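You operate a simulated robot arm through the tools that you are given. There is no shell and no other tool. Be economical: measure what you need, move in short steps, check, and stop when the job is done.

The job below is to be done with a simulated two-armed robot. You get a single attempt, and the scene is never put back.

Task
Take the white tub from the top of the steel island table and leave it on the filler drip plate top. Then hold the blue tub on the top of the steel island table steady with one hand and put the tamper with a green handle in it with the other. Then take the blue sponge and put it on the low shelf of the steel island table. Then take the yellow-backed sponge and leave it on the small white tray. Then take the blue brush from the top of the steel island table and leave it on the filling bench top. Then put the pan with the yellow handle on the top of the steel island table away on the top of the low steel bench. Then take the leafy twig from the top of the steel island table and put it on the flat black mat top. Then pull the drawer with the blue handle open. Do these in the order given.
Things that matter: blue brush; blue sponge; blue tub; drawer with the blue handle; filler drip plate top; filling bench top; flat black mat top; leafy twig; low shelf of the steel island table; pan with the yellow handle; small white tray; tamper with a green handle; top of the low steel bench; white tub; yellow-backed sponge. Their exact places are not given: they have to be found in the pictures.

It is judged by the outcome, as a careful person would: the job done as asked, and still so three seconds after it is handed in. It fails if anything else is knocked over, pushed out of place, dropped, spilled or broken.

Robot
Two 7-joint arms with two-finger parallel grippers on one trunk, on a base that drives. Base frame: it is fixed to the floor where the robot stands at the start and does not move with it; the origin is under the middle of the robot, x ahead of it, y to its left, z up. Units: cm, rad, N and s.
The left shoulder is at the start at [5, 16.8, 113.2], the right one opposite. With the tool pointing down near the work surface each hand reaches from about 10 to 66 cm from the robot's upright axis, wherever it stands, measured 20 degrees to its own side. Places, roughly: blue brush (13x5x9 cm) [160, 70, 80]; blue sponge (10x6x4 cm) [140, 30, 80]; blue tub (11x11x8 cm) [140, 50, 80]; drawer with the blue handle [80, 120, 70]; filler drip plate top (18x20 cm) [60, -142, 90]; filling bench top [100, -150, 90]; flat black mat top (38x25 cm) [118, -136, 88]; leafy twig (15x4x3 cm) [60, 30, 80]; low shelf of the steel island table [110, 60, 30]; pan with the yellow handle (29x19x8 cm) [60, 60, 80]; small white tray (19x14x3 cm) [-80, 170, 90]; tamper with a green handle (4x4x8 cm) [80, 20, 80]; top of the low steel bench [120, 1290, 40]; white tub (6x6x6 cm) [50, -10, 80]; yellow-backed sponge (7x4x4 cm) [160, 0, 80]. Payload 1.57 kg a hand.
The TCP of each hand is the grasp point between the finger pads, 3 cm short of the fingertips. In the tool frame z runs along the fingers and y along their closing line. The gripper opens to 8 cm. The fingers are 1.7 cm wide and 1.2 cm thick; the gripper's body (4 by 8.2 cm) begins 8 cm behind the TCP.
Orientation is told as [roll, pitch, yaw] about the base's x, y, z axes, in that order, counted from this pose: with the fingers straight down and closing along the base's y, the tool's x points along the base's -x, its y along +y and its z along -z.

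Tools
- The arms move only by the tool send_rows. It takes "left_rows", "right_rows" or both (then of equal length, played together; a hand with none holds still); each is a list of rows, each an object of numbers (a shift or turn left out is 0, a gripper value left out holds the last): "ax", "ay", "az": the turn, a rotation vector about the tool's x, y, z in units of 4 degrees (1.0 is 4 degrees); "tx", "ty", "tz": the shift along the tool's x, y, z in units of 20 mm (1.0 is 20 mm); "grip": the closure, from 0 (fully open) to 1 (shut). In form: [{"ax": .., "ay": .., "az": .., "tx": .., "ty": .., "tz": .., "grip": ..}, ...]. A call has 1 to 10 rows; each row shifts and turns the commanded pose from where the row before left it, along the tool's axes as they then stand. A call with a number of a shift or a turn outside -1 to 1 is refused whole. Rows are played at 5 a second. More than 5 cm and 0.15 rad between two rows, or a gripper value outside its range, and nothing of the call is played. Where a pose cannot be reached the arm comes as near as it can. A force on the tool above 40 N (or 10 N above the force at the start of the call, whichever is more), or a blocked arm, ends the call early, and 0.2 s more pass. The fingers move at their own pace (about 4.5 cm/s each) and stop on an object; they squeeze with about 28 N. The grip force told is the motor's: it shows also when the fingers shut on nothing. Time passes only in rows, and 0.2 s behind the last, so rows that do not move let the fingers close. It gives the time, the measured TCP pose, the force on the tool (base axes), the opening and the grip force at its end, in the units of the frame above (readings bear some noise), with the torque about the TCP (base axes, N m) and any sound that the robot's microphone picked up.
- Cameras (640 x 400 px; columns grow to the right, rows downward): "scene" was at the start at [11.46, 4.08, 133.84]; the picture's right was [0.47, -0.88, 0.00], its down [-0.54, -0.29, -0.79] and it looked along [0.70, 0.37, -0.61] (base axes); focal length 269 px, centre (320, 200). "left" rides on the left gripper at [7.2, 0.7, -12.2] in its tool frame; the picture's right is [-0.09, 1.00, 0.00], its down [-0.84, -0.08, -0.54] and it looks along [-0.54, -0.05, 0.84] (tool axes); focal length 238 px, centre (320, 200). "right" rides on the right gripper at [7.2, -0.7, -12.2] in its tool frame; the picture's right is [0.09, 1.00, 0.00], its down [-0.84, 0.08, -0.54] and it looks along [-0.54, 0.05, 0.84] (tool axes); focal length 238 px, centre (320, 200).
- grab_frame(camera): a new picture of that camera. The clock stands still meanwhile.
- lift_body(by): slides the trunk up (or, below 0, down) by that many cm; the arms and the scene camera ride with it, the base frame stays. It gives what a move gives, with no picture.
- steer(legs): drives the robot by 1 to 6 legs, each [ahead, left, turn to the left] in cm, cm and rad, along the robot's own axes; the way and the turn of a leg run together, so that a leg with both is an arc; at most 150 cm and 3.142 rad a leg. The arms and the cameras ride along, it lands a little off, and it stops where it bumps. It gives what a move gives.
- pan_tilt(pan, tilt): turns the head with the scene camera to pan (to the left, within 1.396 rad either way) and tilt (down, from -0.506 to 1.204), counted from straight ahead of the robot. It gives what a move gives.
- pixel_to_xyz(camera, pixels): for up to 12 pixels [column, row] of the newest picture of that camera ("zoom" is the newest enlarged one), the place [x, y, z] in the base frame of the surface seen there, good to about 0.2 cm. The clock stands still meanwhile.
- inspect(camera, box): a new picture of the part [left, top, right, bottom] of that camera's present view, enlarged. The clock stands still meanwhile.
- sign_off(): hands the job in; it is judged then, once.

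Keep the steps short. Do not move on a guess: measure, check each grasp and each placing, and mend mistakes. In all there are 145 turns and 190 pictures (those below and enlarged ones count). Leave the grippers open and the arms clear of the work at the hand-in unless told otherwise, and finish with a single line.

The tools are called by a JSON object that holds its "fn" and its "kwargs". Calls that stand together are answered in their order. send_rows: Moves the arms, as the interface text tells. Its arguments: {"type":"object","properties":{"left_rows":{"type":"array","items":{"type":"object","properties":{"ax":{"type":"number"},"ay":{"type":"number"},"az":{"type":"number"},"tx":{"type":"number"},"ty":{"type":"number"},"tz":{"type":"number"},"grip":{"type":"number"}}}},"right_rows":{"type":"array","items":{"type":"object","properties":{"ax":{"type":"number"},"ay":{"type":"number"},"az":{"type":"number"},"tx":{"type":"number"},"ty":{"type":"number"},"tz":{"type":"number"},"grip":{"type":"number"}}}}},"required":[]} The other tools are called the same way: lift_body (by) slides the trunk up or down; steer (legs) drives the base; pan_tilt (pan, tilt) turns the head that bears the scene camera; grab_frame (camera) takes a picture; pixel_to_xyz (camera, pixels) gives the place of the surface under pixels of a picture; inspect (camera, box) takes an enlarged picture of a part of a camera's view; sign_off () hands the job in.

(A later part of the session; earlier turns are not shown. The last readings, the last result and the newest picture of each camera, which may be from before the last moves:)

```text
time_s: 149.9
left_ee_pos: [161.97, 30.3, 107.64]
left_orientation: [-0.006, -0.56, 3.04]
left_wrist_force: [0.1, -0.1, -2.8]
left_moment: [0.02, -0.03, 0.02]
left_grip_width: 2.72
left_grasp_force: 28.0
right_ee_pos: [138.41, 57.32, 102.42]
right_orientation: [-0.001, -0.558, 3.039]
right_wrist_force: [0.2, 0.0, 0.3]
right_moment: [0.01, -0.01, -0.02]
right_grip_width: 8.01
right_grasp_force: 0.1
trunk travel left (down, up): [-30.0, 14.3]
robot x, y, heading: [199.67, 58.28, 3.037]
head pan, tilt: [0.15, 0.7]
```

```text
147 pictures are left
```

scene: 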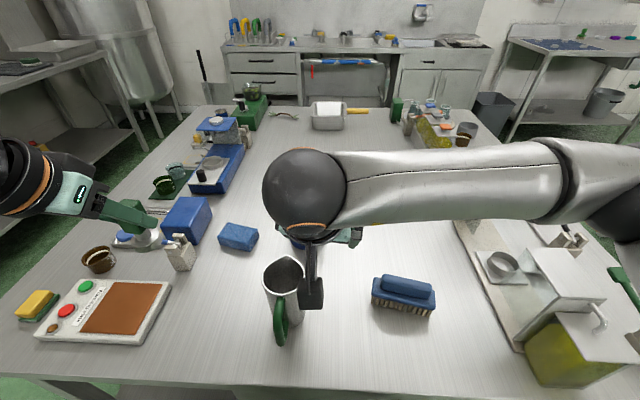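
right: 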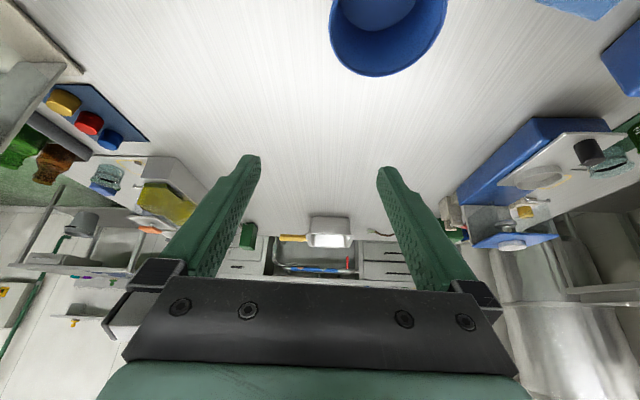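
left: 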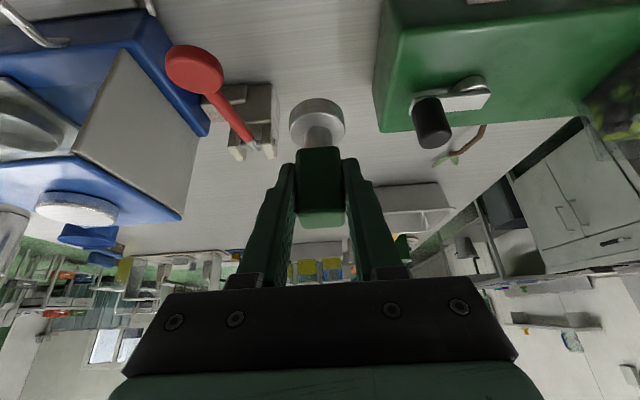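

The right hand is above the rim. Next is the left hand: reduce pitch to 20° and roll 24° outward for clearance. Then move toward a point above the tub, 2 cm left of its centre and still high.

{"fn": "send_rows", "kwargs": {"left_rows": [{"ay": 1}, {"ay": 1}, {"ay": 1}, {"ax": 0.94, "az": -0.342}, {"ax": 0.94, "az": -0.342}, {"ax": 0.94, "az": -0.342}, {"ax": 0.94, "az": -0.342}, {"ax": 0.94, "az": -0.342}, {"ax": 0.94, "az": -0.342}, {}]}}

{"fn": "send_rows", "kwargs": {"left_rows": [{"tx": -0.912, "ty": -0.598, "tz": 0.81}, {"tx": -0.912, "ty": -0.598, "tz": 0.81}, {"tx": -0.912, "ty": -0.598, "tz": 0.81}, {"tx": -0.912, "ty": -0.598, "tz": 0.81}, {"tx": -0.912, "ty": -0.598, "tz": 0.81}, {"tx": -0.912, "ty": -0.598, "tz": 0.81}, {"tx": -0.912, "ty": -0.598, "tz": 0.81}]}}

{"fn": "grab_frame", "kwargs": {"camera": "scene"}}

```text
time_s: 152.1
left_ee_pos: [161.84, 30.28, 107.57]
left_orientation: [-0.445, -0.32, -3.095]
left_wrist_force: [0.1, -0.3, -3.0]
left_moment: [-0.03, -0.03, 0.01]
left_grip_width: 2.77
left_grasp_force: 28.4
right_ee_pos: [138.47, 57.29, 102.51]
right_orientation: [0.0, -0.561, 3.037]
right_wrist_force: [0.7, -0.6, -0.4]
right_moment: [0.02, 0.01, 0.04]
right_grip_width: 8.01
right_grasp_force: 0.1
trunk travel left (down, up): [-30.0, 14.3]
robot x, y, heading: [200.26, 58.05, 3.035]
head pan, tilt: [0.15, 0.7]
```

```text
time_s: 153.7
left_ee_pos: [147.13, 42.3, 105.44]
left_orientation: [-0.446, -0.32, -3.097]
left_wrist_force: [-0.2, -0.4, -2.6]
left_moment: [-0.05, 0.01, 0.02]
left_grip_width: 2.77
left_grasp_force: 28.4
right_ee_pos: [138.47, 57.39, 102.41]
right_orientation: [-0.001, -0.556, 3.036]
right_wrist_force: [0.2, 0.4, -0.2]
right_moment: [0.0, 0.05, -0.01]
right_grip_width: 8.03
right_grasp_force: 0.1
trunk travel left (down, up): [-30.0, 14.3]
robot x, y, heading: [199.63, 57.9, 3.04]
head pan, tilt: [0.15, 0.7]
```

```text
146 pictures are left
```

scene: 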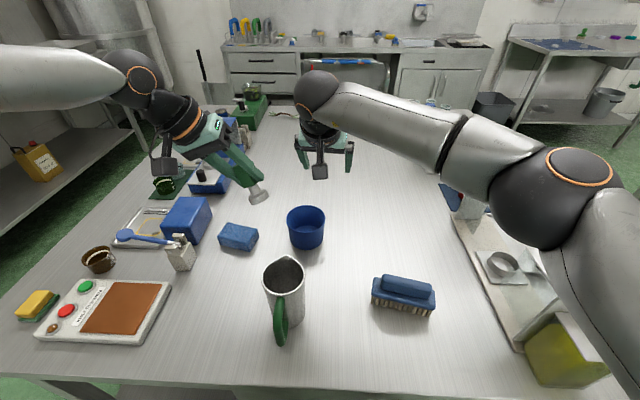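

Clearances look good and the tamper hangs tilted toward the tub. I'll do the remaining five rows and check the right elbow's height over the white machine.

{"fn": "send_rows", "kwargs": {"left_rows": [{"tx": -0.912, "ty": -0.598, "tz": 0.81}, {"tx": -0.912, "ty": -0.598, "tz": 0.81}, {"tx": -0.912, "ty": -0.598, "tz": 0.81}, {"tx": -0.912, "ty": -0.598, "tz": 0.81}, {"tx": -0.912, "ty": -0.598, "tz": 0.81}, {}]}}

{"fn": "grab_frame", "kwargs": {"camera": "scene"}}

{"fn": "pixel_to_xyz", "kwargs": {"camera": "scene", "pixels": [[540, 240], [575, 245], [560, 270], [595, 310], [550, 330], [258, 195], [306, 228], [510, 262]]}}

```text
time_s: 155.1
left_ee_pos: [138.18, 49.27, 103.62]
left_orientation: [-0.443, -0.316, -3.096]
left_wrist_force: [9.4, -11.1, -5.4]
left_moment: [-0.3, -0.17, -0.35]
left_grip_width: 2.77
left_grasp_force: 27.8
left hand out of reach, approached as far as the arm can: row 5
right_ee_pos: [138.14, 57.5, 102.53]
right_orientation: [-0.003, -0.562, 3.033]
right_wrist_force: [-10.5, 11.2, 2.7]
right_moment: [-0.1, 0.08, -0.47]
right_grip_width: 7.09
right_grasp_force: 0.1
trunk travel left (down, up): [-30.0, 14.3]
robot x, y, heading: [200.24, 58.34, 3.037]
head pan, tilt: [0.15, 0.7]
```

```text
145 pictures are left
```

scene: 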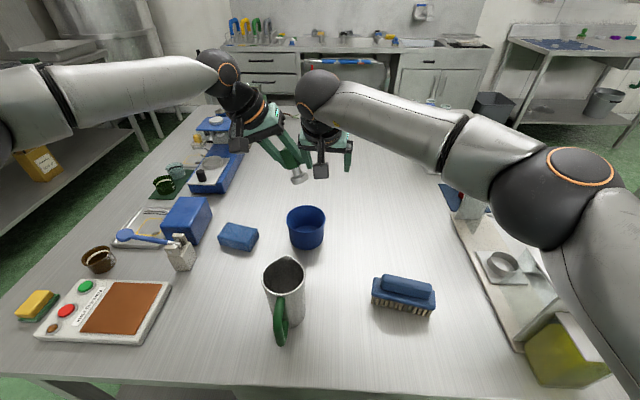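

```text
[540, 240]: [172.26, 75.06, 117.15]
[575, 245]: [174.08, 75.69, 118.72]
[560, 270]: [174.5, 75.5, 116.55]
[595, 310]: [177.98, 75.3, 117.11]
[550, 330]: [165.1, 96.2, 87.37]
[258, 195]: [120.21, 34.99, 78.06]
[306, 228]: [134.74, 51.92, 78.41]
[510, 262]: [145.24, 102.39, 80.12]
```

The left fingers touched the open right finger in the air. I'll back the left off and do it in order: the right hand grips the rim first. Then the closed hand leaves room.

{"fn": "send_rows", "kwargs": {"left_rows": [{"tx": 0.7, "ty": 0.9, "tz": -0.6}, {"tx": 0.7, "ty": 0.9, "tz": -0.6}, {"tx": 0.7, "ty": 0.9, "tz": -0.6}, {"tx": 0.7, "ty": 0.9, "tz": -0.6}, {}]}}

{"fn": "grab_frame", "kwargs": {"camera": "right"}}

{"fn": "grab_frame", "kwargs": {"camera": "left"}}

```text
time_s: 156.3
left_ee_pos: [144.13, 41.22, 103.33]
left_orientation: [-0.445, -0.319, -3.097]
left_wrist_force: [-0.4, 0.1, -1.7]
left_moment: [0.02, 0.01, -0.02]
left_grip_width: 2.79
left_grasp_force: 28.2
right_ee_pos: [138.51, 57.42, 102.49]
right_orientation: [-0.001, -0.558, 3.035]
right_wrist_force: [-0.4, 0.1, 0.2]
right_moment: [0.02, -0.01, 0.03]
right_grip_width: 8.01
right_grasp_force: 0.0
trunk travel left (down, up): [-30.0, 14.3]
robot x, y, heading: [200.21, 58.08, 3.035]
head pan, tilt: [0.15, 0.7]
```

```text
144 pictures are left
```

right: 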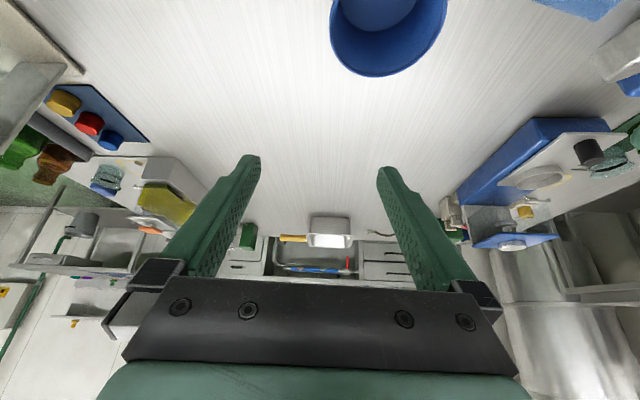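

```text
143 pictures are left
```

left: 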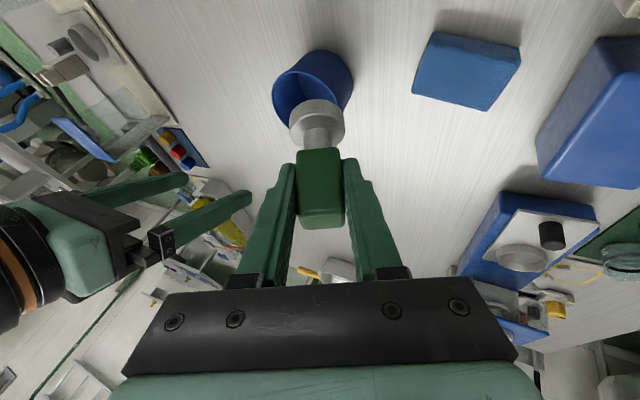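

The tamper is still firmly held. I'll lower the right hand straight down 18.3 cm so the fingers straddle the right rim wall.

{"fn": "send_rows", "kwargs": {"right_rows": [{"tx": 0.542, "tz": 0.867}, {"tx": 0.542, "tz": 0.867}, {"tx": 0.542, "tz": 0.867}, {"tx": 0.542, "tz": 0.867}, {"tx": 0.542, "tz": 0.867}, {"tx": 0.542, "tz": 0.867}, {}]}}

{"fn": "grab_frame", "kwargs": {"camera": "right"}}

{"fn": "grab_frame", "kwargs": {"camera": "scene"}}

```text
time_s: 157.9
left_ee_pos: [144.14, 41.27, 103.36]
left_orientation: [-0.446, -0.319, -3.097]
left_wrist_force: [-0.4, 0.4, -1.7]
left_moment: [-0.02, 0.03, -0.04]
left_grip_width: 2.79
left_grasp_force: 27.9
right_ee_pos: [138.44, 57.39, 90.17]
right_orientation: [0.0, -0.56, 3.036]
right_wrist_force: [0.2, -1.1, 0.3]
right_moment: [0.0, -0.03, 0.02]
right_grip_width: 8.0
right_grasp_force: 0.1
trunk travel left (down, up): [-30.0, 14.3]
robot x, y, heading: [200.07, 58.13, 3.04]
head pan, tilt: [0.15, 0.7]
```

```text
142 pictures are left
```

right: 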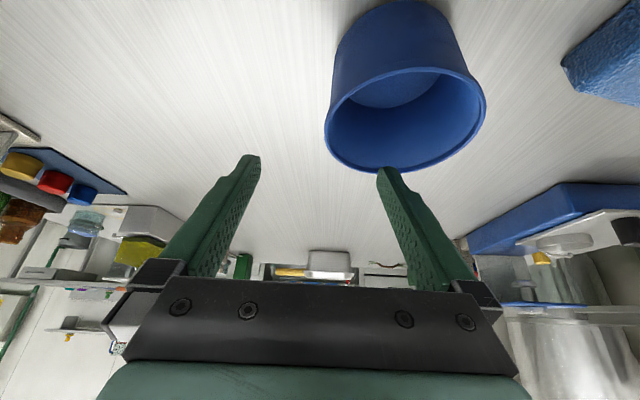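

```text
141 pictures are left
```

scene: 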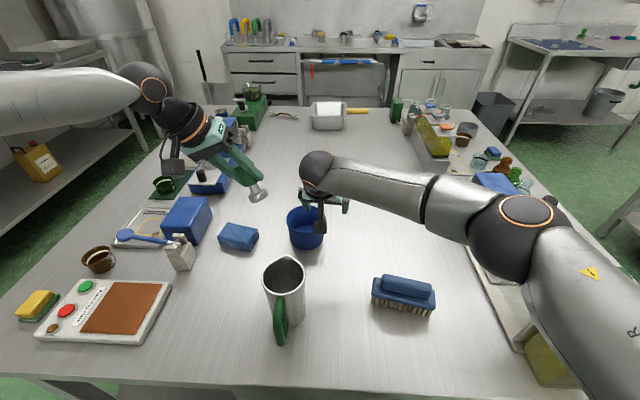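

The rim's right edge appears at (328,125). I'll measure the rim here to verify alignment before the last 6 cm.

{"fn": "pixel_to_xyz", "kwargs": {"camera": "right", "pixels": [[327, 125], [484, 98], [400, 70], [385, 170], [329, 140], [333, 108]]}}

```text
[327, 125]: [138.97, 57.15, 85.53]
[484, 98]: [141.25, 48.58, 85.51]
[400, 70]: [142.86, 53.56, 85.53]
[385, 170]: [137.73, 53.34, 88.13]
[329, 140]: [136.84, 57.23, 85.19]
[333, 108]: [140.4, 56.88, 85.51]
```

Aligned. I'll go down 6 cm, then close gently on the wall.

{"fn": "send_rows", "kwargs": {"right_rows": [{"tx": 0.4, "tz": 0.636}, {"tx": 0.4, "tz": 0.636}, {"tx": 0.4, "tz": 0.636}, {"tx": 0.39, "tz": 0.63}, {}]}}

{"fn": "send_rows", "kwargs": {"right_rows": [{"grip": 0.6}, {}, {"grip": 1}, {}, {}]}}

{"fn": "grab_frame", "kwargs": {"camera": "right"}}

```text
time_s: 159.1
left_ee_pos: [144.25, 41.37, 103.32]
left_orientation: [-0.447, -0.319, -3.098]
left_wrist_force: [0.6, -0.5, -2.2]
left_moment: [-0.01, -0.01, 0.0]
left_grip_width: 2.78
left_grasp_force: 28.3
right_ee_pos: [138.37, 57.44, 84.19]
right_orientation: [0.001, -0.559, 3.036]
right_wrist_force: [-0.1, 0.7, 0.5]
right_moment: [-0.04, 0.01, 0.0]
right_grip_width: 8.0
right_grasp_force: 0.0
trunk travel left (down, up): [-30.0, 14.3]
robot x, y, heading: [199.83, 58.07, 3.039]
head pan, tilt: [0.15, 0.7]
```

```text
time_s: 160.3
left_ee_pos: [144.14, 41.2, 103.21]
left_orientation: [-0.447, -0.32, -3.097]
left_wrist_force: [-0.6, 0.4, -2.5]
left_moment: [-0.03, -0.02, -0.02]
left_grip_width: 2.78
left_grasp_force: 28.1
right_ee_pos: [138.42, 57.38, 84.16]
right_orientation: [0.0, -0.56, 3.037]
right_wrist_force: [-0.4, 0.3, 1.3]
right_moment: [-0.2, -0.02, 0.04]
right_grip_width: 0.91
right_grasp_force: 19.7
trunk travel left (down, up): [-30.0, 14.3]
robot x, y, heading: [199.99, 58.04, 3.039]
head pan, tilt: [0.15, 0.7]
```

```text
140 pictures are left
```

right: 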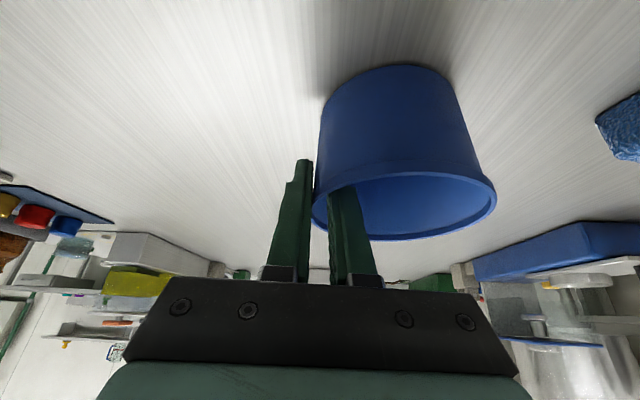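

The wall is gripped. Now I'll bring the left hand over the tub at z 96, with the tamper bottom at about 90, above the rim.

{"fn": "send_rows", "kwargs": {"left_rows": [{"tx": -0.352, "ty": -0.387, "tz": 0.99}, {"tx": -0.352, "ty": -0.387, "tz": 0.99}, {"tx": -0.352, "ty": -0.387, "tz": 0.99}, {"tx": -0.352, "ty": -0.387, "tz": 0.99}, {"tx": -0.352, "ty": -0.387, "tz": 0.99}, {"tx": -0.352, "ty": -0.387, "tz": 0.99}, {}]}}

{"fn": "grab_frame", "kwargs": {"camera": "left"}}

{"fn": "inspect", "kwargs": {"camera": "scene", "box": [180, 130, 400, 300]}}

```text
time_s: 161.9
left_ee_pos: [138.92, 48.7, 97.13]
left_orientation: [-0.447, -0.318, -3.096]
left_wrist_force: [0.1, 0.3, -2.3]
left_moment: [0.02, -0.01, -0.02]
left_grip_width: 2.76
left_grasp_force: 27.8
left hand out of reach, approached as far as the arm can: row 5, 6
right_ee_pos: [138.5, 57.39, 84.23]
right_orientation: [0.001, -0.56, 3.035]
right_wrist_force: [0.6, -0.3, 4.5]
right_moment: [-0.41, -0.08, 0.14]
right_grip_width: 0.84
right_grasp_force: 26.5
trunk travel left (down, up): [-30.0, 14.3]
robot x, y, heading: [200.48, 58.33, 3.032]
head pan, tilt: [0.15, 0.7]
```

```text
139 pictures are left
```

left: 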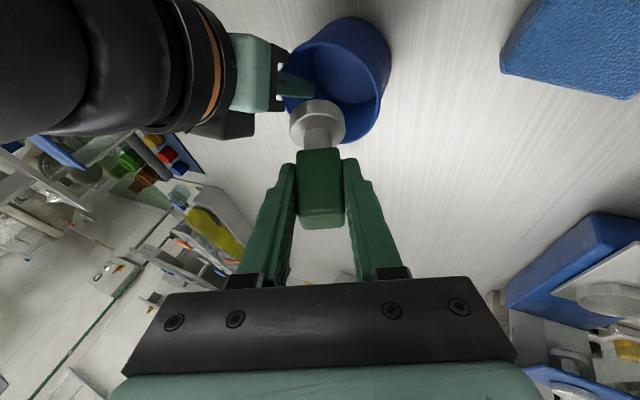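

```text
2.35 times, centred on (290, 215) of scene
```

zoom: 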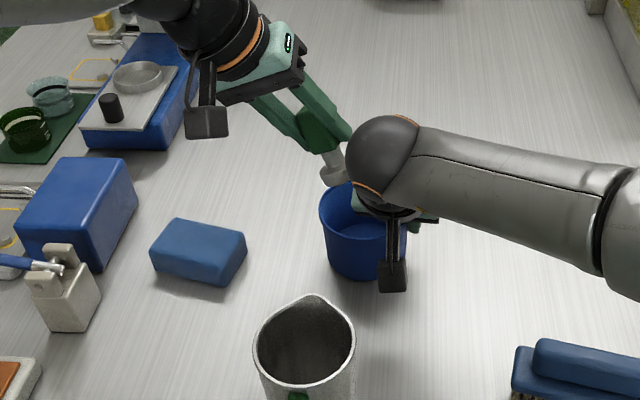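

The left hand is near its inward limit. By calculation the tamper's bottom sits about 2.7 cm back and 1 cm left of the tub centre, so I need about 2 cm forward. I'll try it.

{"fn": "send_rows", "kwargs": {"left_rows": [{"tx": -0.5, "tz": 0.18}, {"tx": -0.5, "tz": 0.18}, {}]}}

{"fn": "grab_frame", "kwargs": {"camera": "left"}}

```text
time_s: 162.7
left_ee_pos: [138.22, 47.97, 97.52]
left_orientation: [-0.447, -0.32, -3.096]
left_wrist_force: [0.8, -0.1, -2.0]
left_moment: [-0.01, 0.0, 0.03]
left_grip_width: 2.75
left_grasp_force: 28.0
left hand out of reach, approached as far as the arm can: row 1, 2
right_ee_pos: [138.52, 57.49, 84.27]
right_orientation: [0.0, -0.56, 3.038]
right_wrist_force: [1.4, 0.4, 4.3]
right_moment: [-0.4, -0.12, 0.12]
right_grip_width: 0.87
right_grasp_force: 26.6
trunk travel left (down, up): [-30.0, 14.3]
robot x, y, heading: [199.83, 58.28, 3.035]
head pan, tilt: [0.15, 0.7]
```

```text
137 pictures are left
```

left: 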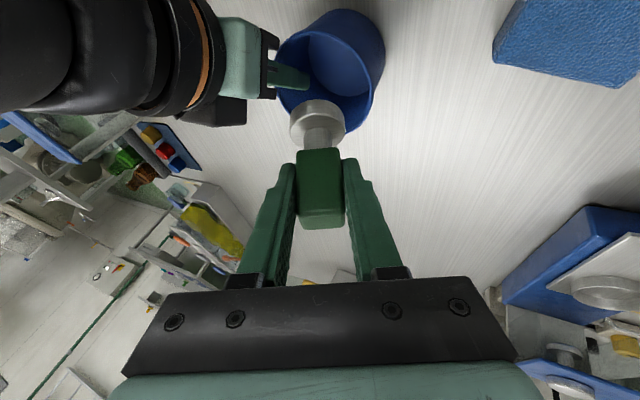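

It's still limited. The remedy is to give the left arm more room: release the rim, raise the right hand, shift the base 5 cm right, then re-grip with the tub further to the robot's left.

{"fn": "send_rows", "kwargs": {"left_rows": [{"tx": -0.27, "ty": 0.93, "tz": -0.73}, {"tx": -0.27, "ty": 0.93, "tz": -0.73}, {"tx": -0.27, "ty": 0.93, "tz": -0.73}, {}, {}, {}], "right_rows": [{"grip": 0}, {}, {}, {}, {}, {}]}}

{"fn": "send_rows", "kwargs": {"right_rows": [{"tx": -0.53, "tz": -0.848}, {"tx": -0.53, "tz": -0.848}, {"tx": -0.53, "tz": -0.848}, {"tx": -0.53, "tz": -0.848}, {"tx": -0.53, "tz": -0.848}, {}]}}

{"fn": "steer", "kwargs": {"legs": [[0.4, -5, 0]]}}

{"fn": "send_rows", "kwargs": {"right_rows": [{"ty": 0.83}, {"ty": 0.83}, {"ty": 0.84}, {}]}}

{"fn": "grab_frame", "kwargs": {"camera": "right"}}

```text
time_s: 164.1
left_ee_pos: [137.5, 41.03, 99.14]
left_orientation: [-0.447, -0.319, -3.097]
left_wrist_force: [-0.1, 0.1, -1.7]
left_moment: [0.01, -0.01, -0.02]
left_grip_width: 2.78
left_grasp_force: 27.8
right_ee_pos: [138.47, 57.44, 84.2]
right_orientation: [-0.001, -0.56, 3.038]
right_wrist_force: [-0.6, -0.5, 0.0]
right_moment: [0.02, 0.04, -0.02]
right_grip_width: 8.0
right_grasp_force: 0.0
trunk travel left (down, up): [-30.0, 14.3]
robot x, y, heading: [200.01, 58.24, 3.038]
head pan, tilt: [0.15, 0.7]
```

```text
time_s: 165.5
left_ee_pos: [137.68, 41.03, 99.22]
left_orientation: [-0.448, -0.32, -3.096]
left_wrist_force: [-0.1, 0.5, -2.4]
left_moment: [-0.05, 0.0, 0.01]
left_grip_width: 2.77
left_grasp_force: 28.4
right_ee_pos: [138.52, 57.53, 94.32]
right_orientation: [0.0, -0.56, 3.037]
right_wrist_force: [-0.3, -0.2, 0.0]
right_moment: [0.03, -0.01, 0.0]
right_grip_width: 7.99
right_grasp_force: 0.2
trunk travel left (down, up): [-30.0, 14.3]
robot x, y, heading: [200.0, 58.28, 3.034]
head pan, tilt: [0.15, 0.7]
```

```text
time_s: 166.6
left_ee_pos: [137.49, 45.99, 99.28]
left_orientation: [-0.448, -0.319, -3.097]
left_wrist_force: [0.2, -0.5, -1.8]
left_moment: [-0.03, 0.0, 0.01]
left_grip_width: 2.77
left_grasp_force: 28.2
right_ee_pos: [138.61, 62.57, 94.07]
right_orientation: [-0.001, -0.559, 3.037]
right_wrist_force: [1.2, 0.4, 0.7]
right_moment: [0.0, 0.01, -0.02]
right_grip_width: 7.99
right_grasp_force: 0.0
trunk travel left (down, up): [-30.0, 14.3]
robot x, y, heading: [200.5, 63.17, 3.032]
head pan, tilt: [0.15, 0.7]
```

```text
time_s: 167.6
left_ee_pos: [137.51, 45.91, 99.3]
left_orientation: [-0.447, -0.319, -3.1]
left_wrist_force: [-0.1, -0.9, -1.8]
left_moment: [0.01, -0.03, -0.01]
left_grip_width: 2.81
left_grasp_force: 27.6
right_ee_pos: [138.12, 57.7, 94.1]
right_orientation: [0.001, -0.56, 3.036]
right_wrist_force: [0.4, 0.4, 0.4]
right_moment: [0.01, 0.0, 0.0]
right_grip_width: 7.97
right_grasp_force: 0.1
trunk travel left (down, up): [-30.0, 14.3]
robot x, y, heading: [200.01, 63.11, 3.037]
head pan, tilt: [0.15, 0.7]
```

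```text
136 pictures are left
```

right: 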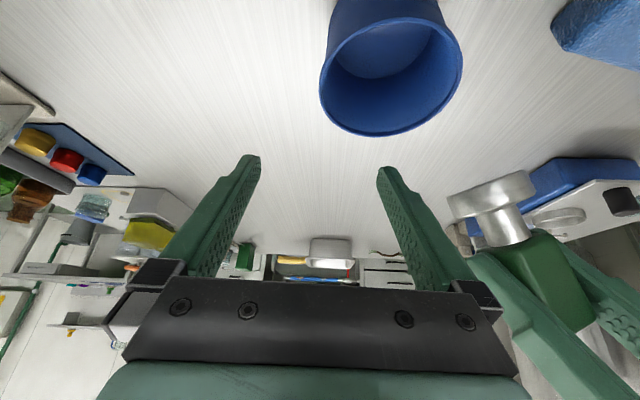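

The tub hasn't moved. I'll lower and close the right hand on the rim again, then bring the left over the centre.

{"fn": "send_rows", "kwargs": {"right_rows": [{"tx": 0.525, "tz": 0.84, "ty": 0.15}, {"tx": 0.525, "tz": 0.84}, {"tx": 0.525, "tz": 0.84}, {"tx": 0.525, "tz": 0.84}, {"tx": 0.525, "tz": 0.84}, {"grip": 0.6}, {}, {"grip": 1}, {}, {}]}}

{"fn": "send_rows", "kwargs": {"left_rows": [{"tx": -0.063, "ty": -0.51, "tz": 0.85}, {"tx": -0.063, "ty": -0.51, "tz": 0.85}, {"tx": -0.063, "ty": -0.51, "tz": 0.85}, {}]}}

{"fn": "grab_frame", "kwargs": {"camera": "left"}}

{"fn": "grab_frame", "kwargs": {"camera": "right"}}

```text
time_s: 169.8
left_ee_pos: [137.67, 45.96, 99.28]
left_orientation: [-0.446, -0.319, -3.098]
left_wrist_force: [-0.1, 0.3, -2.7]
left_moment: [-0.04, 0.02, -0.03]
left_grip_width: 2.8
left_grasp_force: 28.0
right_ee_pos: [138.07, 59.08, 84.16]
right_orientation: [0.002, -0.56, 3.037]
right_wrist_force: [0.9, -0.7, 1.5]
right_moment: [-0.08, -0.02, 0.03]
right_grip_width: 0.61
right_grasp_force: 17.8
right hand out of reach, approached as far as the arm can: row 1, 4
trunk travel left (down, up): [-30.0, 14.3]
robot x, y, heading: [199.85, 63.09, 3.041]
head pan, tilt: [0.15, 0.7]
```

```text
time_s: 170.8
left_ee_pos: [137.01, 50.36, 96.48]
left_orientation: [-0.445, -0.319, -3.097]
left_wrist_force: [-0.5, -1.4, -2.4]
left_moment: [-0.06, 0.0, -0.01]
left_grip_width: 2.8
left_grasp_force: 27.4
left hand out of reach, approached as far as the arm can: row 3
right_ee_pos: [138.12, 59.16, 84.14]
right_orientation: [0.002, -0.56, 3.036]
right_wrist_force: [0.8, -1.1, 1.7]
right_moment: [-0.19, -0.04, 0.04]
right_grip_width: 0.57
right_grasp_force: 25.9
trunk travel left (down, up): [-30.0, 14.3]
robot x, y, heading: [200.41, 62.98, 3.036]
head pan, tilt: [0.15, 0.7]
```

```text
135 pictures are left
```

left: 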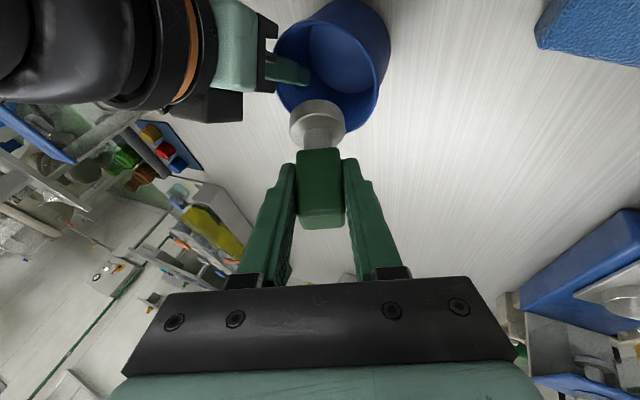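

```text
134 pictures are left
```

right: 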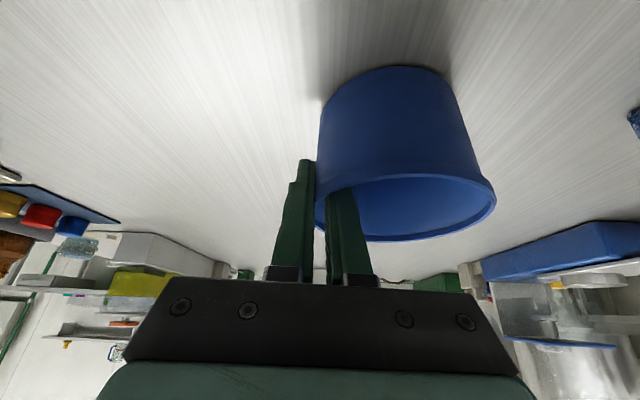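

The right arm hit its own limit and grips at y 59.1, so the tub moved about 1.5 cm, with its centre now near (137.8, 54). The tamper's bottom is now over the tub's interior. I'll lower the left hand 7.5 cm with 1 cm toward the right.

{"fn": "send_rows", "kwargs": {"left_rows": [{"tx": 0.31, "ty": 0.267, "tz": 0.853}, {"tx": 0.31, "ty": 0.267, "tz": 0.853}, {}]}}

{"fn": "grab_frame", "kwargs": {"camera": "left"}}

{"fn": "inspect", "kwargs": {"camera": "scene", "box": [200, 130, 400, 300]}}

```text
time_s: 171.6
left_ee_pos: [138.19, 50.14, 93.33]
left_orientation: [-0.447, -0.321, -3.096]
left_wrist_force: [0.0, 0.3, -1.5]
left_moment: [0.01, -0.03, -0.01]
left_grip_width: 2.76
left_grasp_force: 28.3
left hand out of reach, approached as far as the arm can: row 1, 2
right_ee_pos: [138.15, 59.0, 84.18]
right_orientation: [0.002, -0.56, 3.036]
right_wrist_force: [0.6, 0.9, 2.4]
right_moment: [-0.19, -0.1, 0.09]
right_grip_width: 0.58
right_grasp_force: 25.8
trunk travel left (down, up): [-30.0, 14.3]
robot x, y, heading: [200.35, 63.42, 3.03]
head pan, tilt: [0.15, 0.7]
```

```text
133 pictures are left
```

left: 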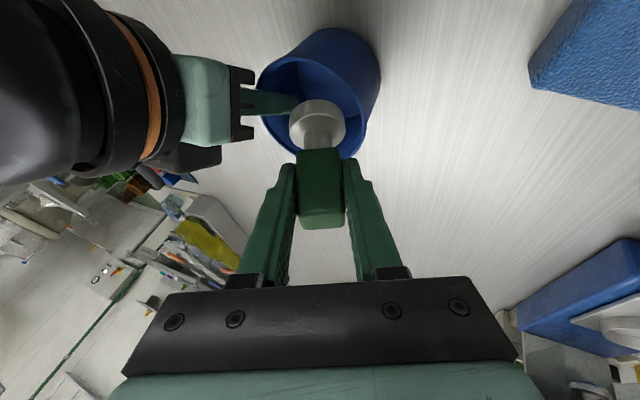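

```text
2.35 times, centred on (300, 215) of scene
```

zoom: 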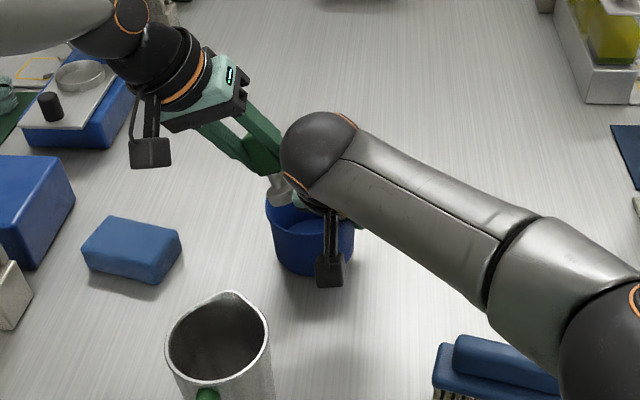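

I'm still slightly back and high. I'll try forward plus down in small rows.

{"fn": "send_rows", "kwargs": {"left_rows": [{"tx": -0.11, "ty": 0.32, "tz": 0.67}, {"tx": -0.11, "ty": 0.32, "tz": 0.67}, {"tx": -0.11, "ty": 0.32, "tz": 0.67}, {}]}}

{"fn": "grab_frame", "kwargs": {"camera": "left"}}

```text
time_s: 172.6
left_ee_pos: [138.46, 49.09, 91.74]
left_orientation: [-0.459, -0.342, -3.093]
left_wrist_force: [-2.2, 8.1, 29.9]
left_moment: [0.75, 0.05, 0.05]
left_grip_width: 2.8
left_grasp_force: 27.7
left hand out of reach, approached as far as the arm can: row 1, 2, 3
right_ee_pos: [138.32, 58.88, 84.55]
right_orientation: [0.008, -0.566, 3.039]
right_wrist_force: [-2.3, -8.8, 4.4]
right_moment: [0.01, 0.11, -0.16]
right_grip_width: 0.46
right_grasp_force: 25.5
trunk travel left (down, up): [-30.0, 14.3]
robot x, y, heading: [200.2, 62.76, 3.039]
head pan, tilt: [0.15, 0.7]
```

```text
131 pictures are left
```

left: 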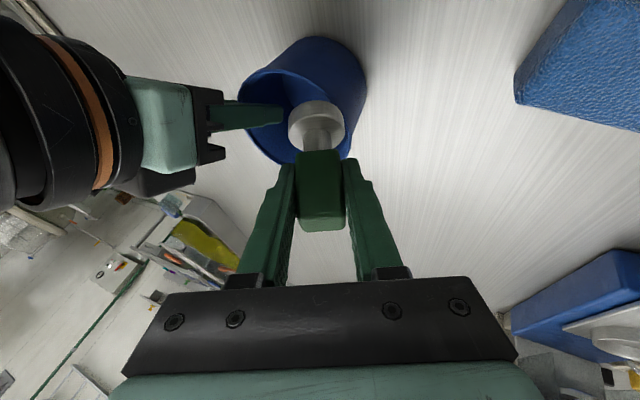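

The tamper's disk is resting on the left rim at 30 N. I'll lift off and roll the hand another 12° outward, which moves the wrist out and the tamper bottom further in. Then I'll move right.

{"fn": "send_rows", "kwargs": {"left_rows": [{"tx": -0.35, "ty": -0.18, "tz": -0.955}, {"tx": -0.35, "ty": -0.18, "tz": -0.955}, {"ax": 0.94, "az": -0.342}, {"ax": 0.94, "az": -0.342}, {"ax": 0.94, "az": -0.342}, {}]}}

{"fn": "send_rows", "kwargs": {"left_rows": [{"tx": -0.3, "ty": -0.5, "tz": 0.4}, {"tx": -0.3, "ty": -0.5, "tz": 0.4}, {}]}}

{"fn": "grab_frame", "kwargs": {"camera": "left"}}

{"fn": "grab_frame", "kwargs": {"camera": "right"}}

```text
time_s: 174.0
left_ee_pos: [138.52, 47.7, 94.74]
left_orientation: [-0.664, -0.284, -3.034]
left_wrist_force: [-0.6, 0.5, -1.9]
left_moment: [-0.04, 0.03, 0.05]
left_grip_width: 2.79
left_grasp_force: 28.2
right_ee_pos: [138.07, 59.08, 84.19]
right_orientation: [0.001, -0.563, 3.035]
right_wrist_force: [-1.6, 4.3, 13.1]
right_moment: [-0.31, -0.31, 0.1]
right_grip_width: 0.45
right_grasp_force: 25.0
trunk travel left (down, up): [-30.0, 14.3]
robot x, y, heading: [199.85, 62.86, 3.035]
head pan, tilt: [0.15, 0.7]
```

```text
time_s: 174.8
left_ee_pos: [137.29, 50.03, 95.03]
left_orientation: [-0.662, -0.283, -3.032]
left_wrist_force: [-0.4, -0.2, -2.7]
left_moment: [-0.02, 0.02, -0.01]
left_grip_width: 2.77
left_grasp_force: 28.2
right_ee_pos: [138.11, 59.16, 84.3]
right_orientation: [0.002, -0.562, 3.037]
right_wrist_force: [-2.0, 3.7, 13.0]
right_moment: [-0.33, -0.3, 0.05]
right_grip_width: 0.47
right_grasp_force: 25.2
trunk travel left (down, up): [-30.0, 14.3]
robot x, y, heading: [200.07, 62.83, 3.037]
head pan, tilt: [0.15, 0.7]
```

```text
130 pictures are left
```

left: 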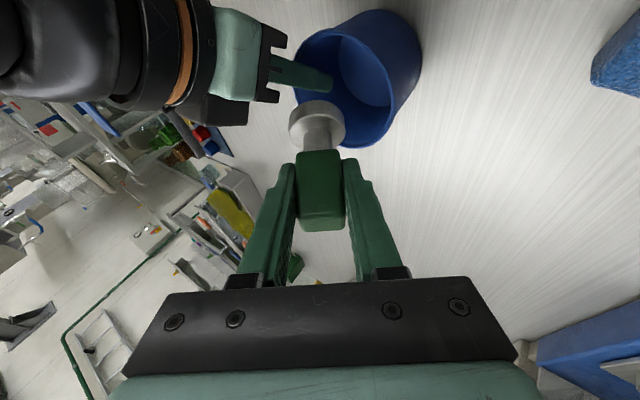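

```text
129 pictures are left
```

right: 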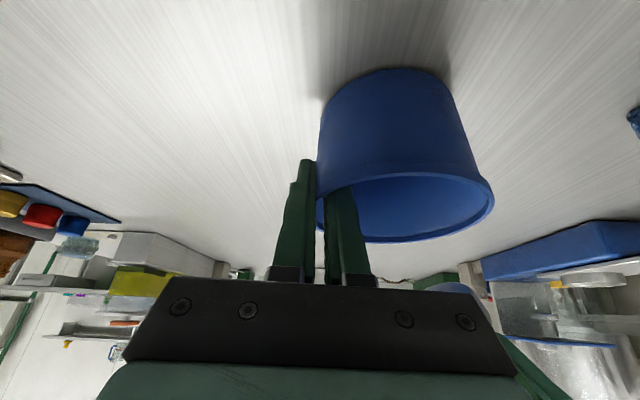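

That freed the arm, with no reach warning. I'll measure the rim and tamper disk in the left image to get exact offsets.

{"fn": "pixel_to_xyz", "kwargs": {"camera": "left", "pixels": [[397, 95], [345, 37], [365, 145], [298, 75], [390, 125], [370, 60], [317, 110], [317, 122], [318, 165], [292, 128], [343, 120]]}}

```text
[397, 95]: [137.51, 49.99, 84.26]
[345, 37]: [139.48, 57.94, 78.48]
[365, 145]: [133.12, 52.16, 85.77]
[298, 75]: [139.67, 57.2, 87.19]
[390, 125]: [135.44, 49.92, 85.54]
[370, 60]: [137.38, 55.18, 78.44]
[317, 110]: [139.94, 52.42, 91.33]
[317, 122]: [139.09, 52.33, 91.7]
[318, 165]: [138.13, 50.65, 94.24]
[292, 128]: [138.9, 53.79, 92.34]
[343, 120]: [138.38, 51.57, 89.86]
```

The tub's centre is (137.8, 54.1) and the disk is already over the interior. I'll descend 5 cm with 1.7 cm forward and check the force.

{"fn": "send_rows", "kwargs": {"left_rows": [{"tx": 0.055, "ty": 0.51, "tz": 0.78}, {"tx": 0.055, "ty": 0.51, "tz": 0.78}, {"tx": 0.055, "ty": 0.51, "tz": 0.78}, {}]}}

{"fn": "grab_frame", "kwargs": {"camera": "left"}}

{"fn": "inspect", "kwargs": {"camera": "scene", "box": [200, 130, 400, 300]}}

```text
time_s: 175.8
left_ee_pos: [139.32, 50.39, 92.44]
left_orientation: [-0.66, -0.282, -3.034]
left_wrist_force: [1.0, -0.3, -2.7]
left_moment: [0.0, -0.01, 0.02]
left_grip_width: 2.79
left_grasp_force: 28.1
left hand out of reach, approached as far as the arm can: row 1, 2, 3
right_ee_pos: [138.25, 59.24, 84.26]
right_orientation: [0.005, -0.562, 3.036]
right_wrist_force: [-0.9, 2.6, 12.6]
right_moment: [-0.37, -0.37, 0.04]
right_grip_width: 0.46
right_grasp_force: 25.1
trunk travel left (down, up): [-30.0, 14.3]
robot x, y, heading: [199.75, 63.01, 3.038]
head pan, tilt: [0.15, 0.7]
```

```text
128 pictures are left
```

left: 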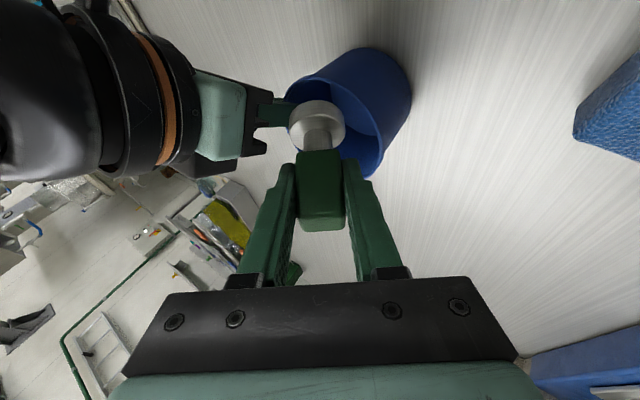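

```text
2.35 times, centred on (300, 215) of scene
```

zoom: 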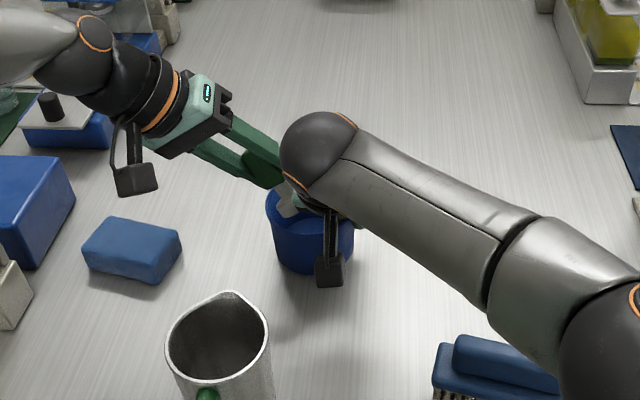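

The limit is in forward reach when low. Pitching the hand 12° more forward moves the wrist back and the tamper bottom forward, so I'll do that and then descend.

{"fn": "send_rows", "kwargs": {"left_rows": [{"ay": -1}, {"ay": -1}, {"ay": -1}, {}]}}

{"fn": "send_rows", "kwargs": {"left_rows": [{"tx": 0.107, "ty": 0.517, "tz": 0.707}, {"tx": 0.107, "ty": 0.517, "tz": 0.707}, {}]}}

{"fn": "grab_frame", "kwargs": {"camera": "left"}}

```text
time_s: 176.8
left_ee_pos: [139.32, 50.42, 92.55]
left_orientation: [-0.715, -0.447, -2.891]
left_wrist_force: [0.1, 0.5, -2.5]
left_moment: [-0.03, -0.03, 0.01]
left_grip_width: 2.78
left_grasp_force: 28.3
right_ee_pos: [138.09, 59.08, 84.17]
right_orientation: [0.003, -0.56, 3.037]
right_wrist_force: [0.4, 2.2, 12.6]
right_moment: [-0.38, -0.42, 0.06]
right_grip_width: 0.46
right_grasp_force: 24.9
trunk travel left (down, up): [-30.0, 14.3]
robot x, y, heading: [200.44, 63.17, 3.034]
head pan, tilt: [0.15, 0.7]
```

```text
time_s: 177.6
left_ee_pos: [138.9, 50.42, 90.67]
left_orientation: [-0.712, -0.444, -2.892]
left_wrist_force: [-0.2, 0.3, -1.4]
left_moment: [-0.03, 0.0, 0.0]
left_grip_width: 2.79
left_grasp_force: 27.9
left hand out of reach, approached as far as the arm can: row 2
right_ee_pos: [138.15, 59.02, 84.26]
right_orientation: [0.004, -0.562, 3.037]
right_wrist_force: [0.5, 0.8, 11.7]
right_moment: [-0.42, -0.42, 0.04]
right_grip_width: 0.44
right_grasp_force: 24.6
trunk travel left (down, up): [-30.0, 14.3]
robot x, y, heading: [200.4, 62.62, 3.039]
head pan, tilt: [0.15, 0.7]
```

```text
126 pictures are left
```

left: 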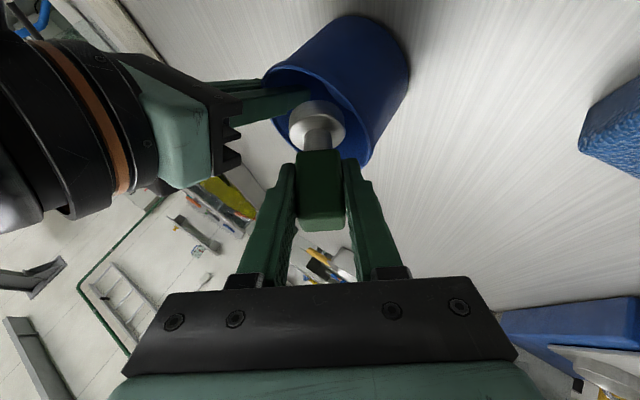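

Better: the disk is at rim level inside the tub. I'll pitch two more steps and descend another 3 cm.

{"fn": "send_rows", "kwargs": {"left_rows": [{"ay": -1}, {"ay": -1}, {"ay": -1}, {"tx": 0.107, "ty": 0.517, "tz": 0.707}, {"tx": 0.107, "ty": 0.517, "tz": 0.707}, {}]}}

{"fn": "grab_frame", "kwargs": {"camera": "left"}}

{"fn": "inspect", "kwargs": {"camera": "scene", "box": [200, 130, 400, 300]}}

```text
time_s: 179.0
left_ee_pos: [138.08, 49.58, 88.66]
left_orientation: [-0.797, -0.6, -2.724]
left_wrist_force: [-0.7, -0.6, 0.3]
left_moment: [-0.03, 0.04, 0.02]
left_grip_width: 2.76
left_grasp_force: 28.3
left hand out of reach, approached as far as the arm can: row 5
right_ee_pos: [138.18, 59.01, 84.27]
right_orientation: [0.001, -0.563, 3.037]
right_wrist_force: [1.9, -0.1, 10.2]
right_moment: [-0.34, -0.4, 0.02]
right_grip_width: 0.47
right_grasp_force: 25.1
trunk travel left (down, up): [-30.0, 14.3]
robot x, y, heading: [199.79, 63.24, 3.035]
head pan, tilt: [0.15, 0.7]
```

```text
125 pictures are left
```

left: 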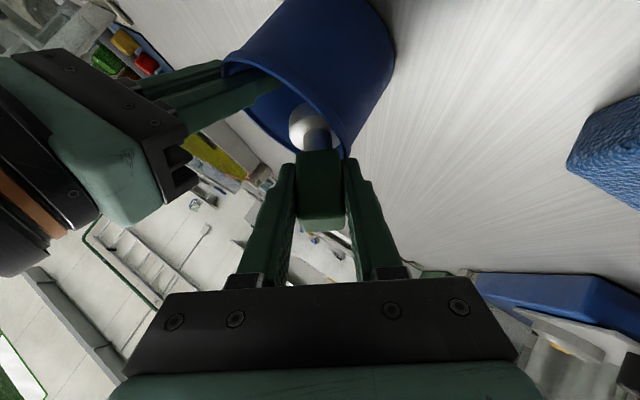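

```text
2.35 times, centred on (300, 215) of scene
```

zoom: 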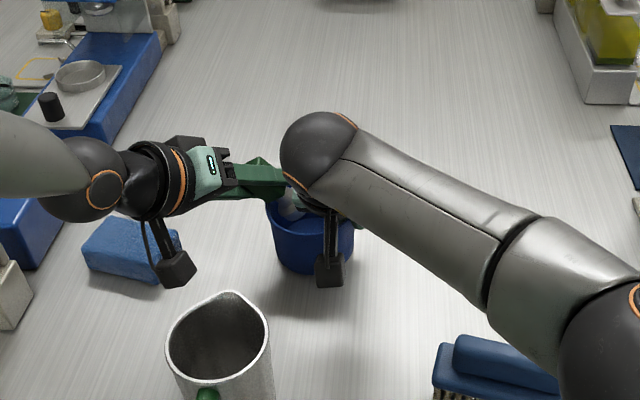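

The disk is below the rim inside the tub, with about 5 cm to the floor. I'll open only slightly, to about 3.6 cm, so the lower finger doesn't push the rim and the tamper drops in.

{"fn": "send_rows", "kwargs": {"left_rows": [{"grip": 0.56}, {}, {}, {}]}}

{"fn": "grab_frame", "kwargs": {"camera": "left"}}

{"fn": "grab_frame", "kwargs": {"camera": "right"}}

```text
time_s: 180.0
left_ee_pos: [138.03, 49.62, 88.65]
left_orientation: [-0.797, -0.598, -2.724]
left_wrist_force: [-0.6, 0.6, -0.9]
left_moment: [0.0, -0.04, 0.0]
left_grip_width: 3.54
left_grasp_force: 0.0
right_ee_pos: [138.15, 59.04, 84.26]
right_orientation: [0.003, -0.563, 3.035]
right_wrist_force: [1.4, -0.1, 9.6]
right_moment: [-0.36, -0.43, 0.0]
right_grip_width: 0.44
right_grasp_force: 25.2
trunk travel left (down, up): [-30.0, 14.3]
robot x, y, heading: [200.06, 63.08, 3.035]
head pan, tilt: [0.15, 0.7]
```

```text
123 pictures are left
```

left: 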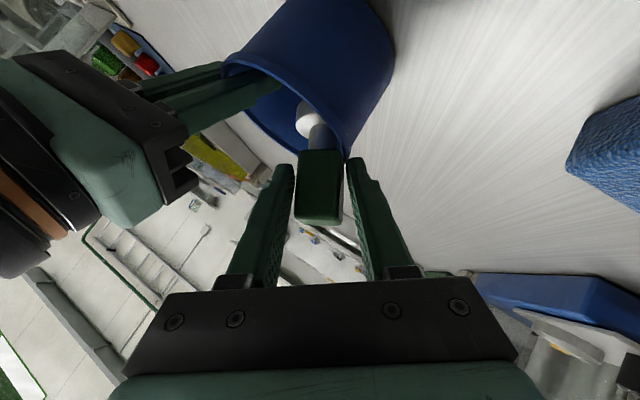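

```text
122 pictures are left
```

right: 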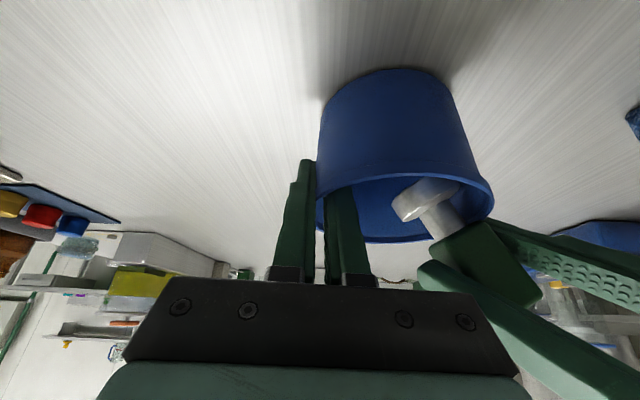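

The tamper is lying on the lower finger. I'll open further while shifting the hand up and right, so the lower finger stays put and the tamper can swing base-down into the tub.

{"fn": "send_rows", "kwargs": {"left_rows": [{"ty": -0.25, "grip": 0.43}, {"ty": -0.25, "grip": 0.31}, {"ty": -0.25, "grip": 0.19}, {}, {}]}}

{"fn": "grab_frame", "kwargs": {"camera": "left"}}

{"fn": "grab_frame", "kwargs": {"camera": "right"}}

```text
time_s: 181.2
left_ee_pos: [138.27, 50.76, 89.61]
left_orientation: [-0.795, -0.595, -2.727]
left_wrist_force: [0.0, -0.4, 0.7]
left_moment: [-0.03, 0.02, 0.0]
left_grip_width: 6.49
left_grasp_force: 0.1
right_ee_pos: [138.09, 59.17, 84.2]
right_orientation: [0.002, -0.562, 3.037]
right_wrist_force: [0.9, -0.3, 9.5]
right_moment: [-0.33, -0.45, 0.05]
right_grip_width: 0.46
right_grasp_force: 25.6
trunk travel left (down, up): [-30.0, 14.3]
robot x, y, heading: [200.22, 62.96, 3.037]
head pan, tilt: [0.15, 0.7]
```

```text
121 pictures are left
```

left: 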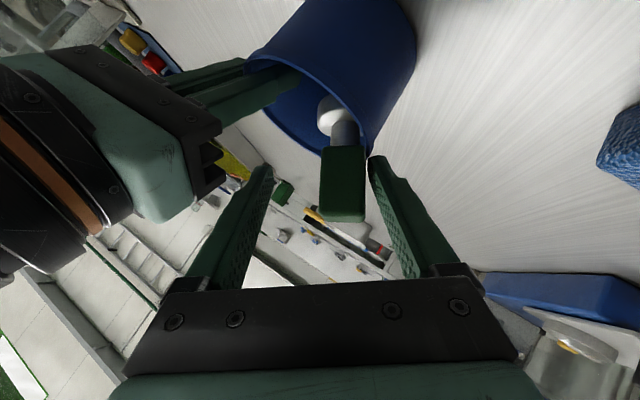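

```text
120 pictures are left
```

right: 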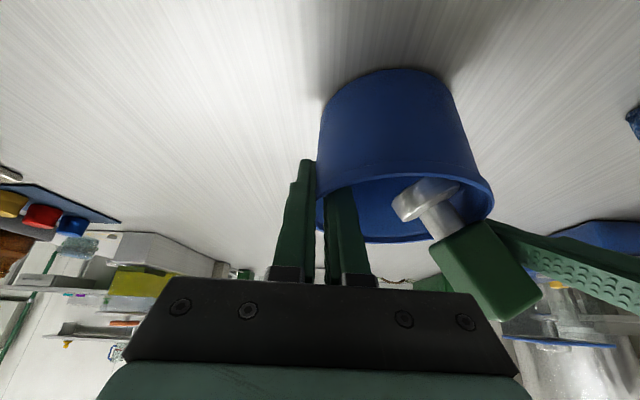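

The tamper leans on the lower finger and the rim. I'll nudge the handle up and right with that finger so it tips into the tub.

{"fn": "send_rows", "kwargs": {"left_rows": [{"ty": -0.3}, {"ty": -0.3}, {"ty": -0.3}, {"ty": -0.3}, {}]}}

{"fn": "grab_frame", "kwargs": {"camera": "right"}}

{"fn": "grab_frame", "kwargs": {"camera": "left"}}

```text
time_s: 182.4
left_ee_pos: [138.48, 52.76, 90.97]
left_orientation: [-0.797, -0.597, -2.725]
left_wrist_force: [0.4, 0.3, -0.4]
left_moment: [-0.02, -0.01, 0.04]
left_grip_width: 6.46
left_grasp_force: 0.0
right_ee_pos: [138.12, 59.12, 84.25]
right_orientation: [0.003, -0.56, 3.036]
right_wrist_force: [0.2, -0.2, 9.1]
right_moment: [-0.42, -0.39, 0.02]
right_grip_width: 0.47
right_grasp_force: 25.6
trunk travel left (down, up): [-30.0, 14.3]
robot x, y, heading: [199.98, 63.33, 3.036]
head pan, tilt: [0.15, 0.7]
```

```text
119 pictures are left
```

right: 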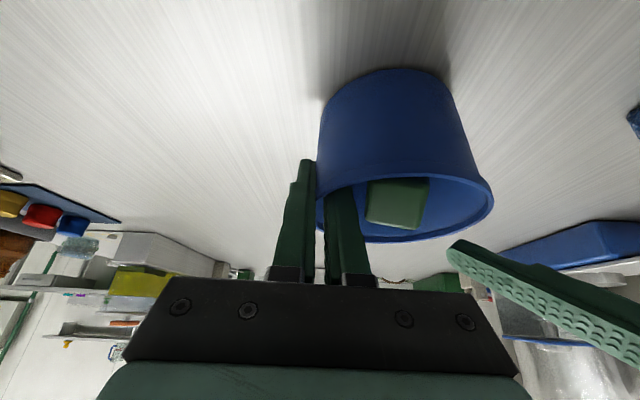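

```text
118 pictures are left
```

left: 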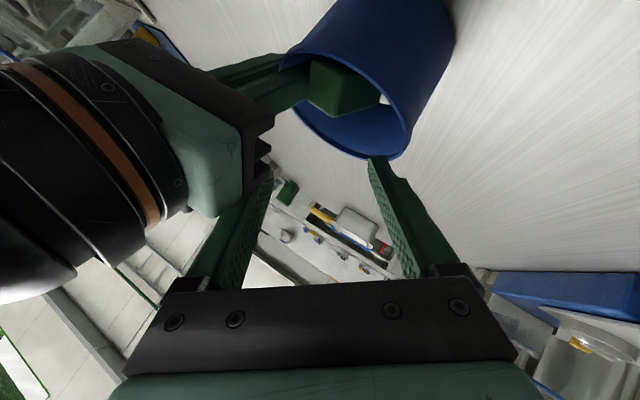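

The tamper now stands inside the tub. I'll retract the left hand along its axis, then open the right slightly and lift it off the rim.

{"fn": "send_rows", "kwargs": {"left_rows": [{"tz": -0.6}, {"tz": -1}, {"tz": -1}, {"tz": -1}, {"tz": -1}, {"tz": -1}, {"tz": -1}, {"tz": -1}, {}]}}

{"fn": "send_rows", "kwargs": {"right_rows": [{"grip": 0.75}, {}, {"tx": -0.4, "tz": -0.64}, {"tx": -0.53, "tz": -0.848}, {"tx": -0.53, "tz": -0.848}, {"tx": -0.53, "tz": -0.848}, {"tx": -0.53, "tz": -0.848}, {"tx": -0.53, "tz": -0.848}, {"tx": -0.53, "tz": -0.848}]}}

{"fn": "grab_frame", "kwargs": {"camera": "right"}}

{"fn": "grab_frame", "kwargs": {"camera": "scene"}}

```text
time_s: 184.4
left_ee_pos: [148.36, 45.22, 99.66]
left_orientation: [-0.796, -0.597, -2.726]
left_wrist_force: [0.4, 0.9, 0.3]
left_moment: [-0.05, 0.01, 0.0]
left_grip_width: 6.47
left_grasp_force: 0.1
right_ee_pos: [138.09, 59.12, 84.35]
right_orientation: [0.002, -0.562, 3.036]
right_wrist_force: [0.3, 1.2, 8.7]
right_moment: [-0.33, -0.38, -0.01]
right_grip_width: 0.44
right_grasp_force: 25.0
trunk travel left (down, up): [-30.0, 14.3]
robot x, y, heading: [200.14, 63.35, 3.037]
head pan, tilt: [0.15, 0.7]
```

```text
time_s: 186.4
left_ee_pos: [148.22, 45.25, 99.64]
left_orientation: [-0.796, -0.597, -2.724]
left_wrist_force: [-0.6, 0.0, -0.5]
left_moment: [-0.01, 0.02, -0.01]
left_grip_width: 6.49
left_grasp_force: 0.0
right_ee_pos: [137.89, 58.83, 97.76]
right_orientation: [0.0, -0.561, 3.037]
right_wrist_force: [-0.3, 0.1, -0.4]
right_moment: [0.0, 0.03, -0.02]
right_grip_width: 1.99
right_grasp_force: 0.0
trunk travel left (down, up): [-30.0, 14.3]
robot x, y, heading: [199.98, 63.19, 3.035]
head pan, tilt: [0.15, 0.7]
```

```text
117 pictures are left
```

right: 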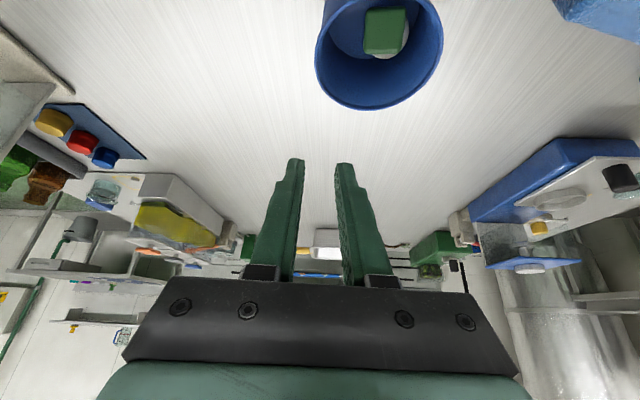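

```text
116 pictures are left
```

scene: 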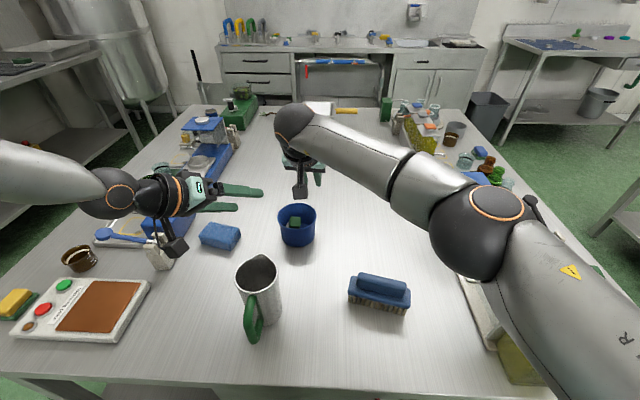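

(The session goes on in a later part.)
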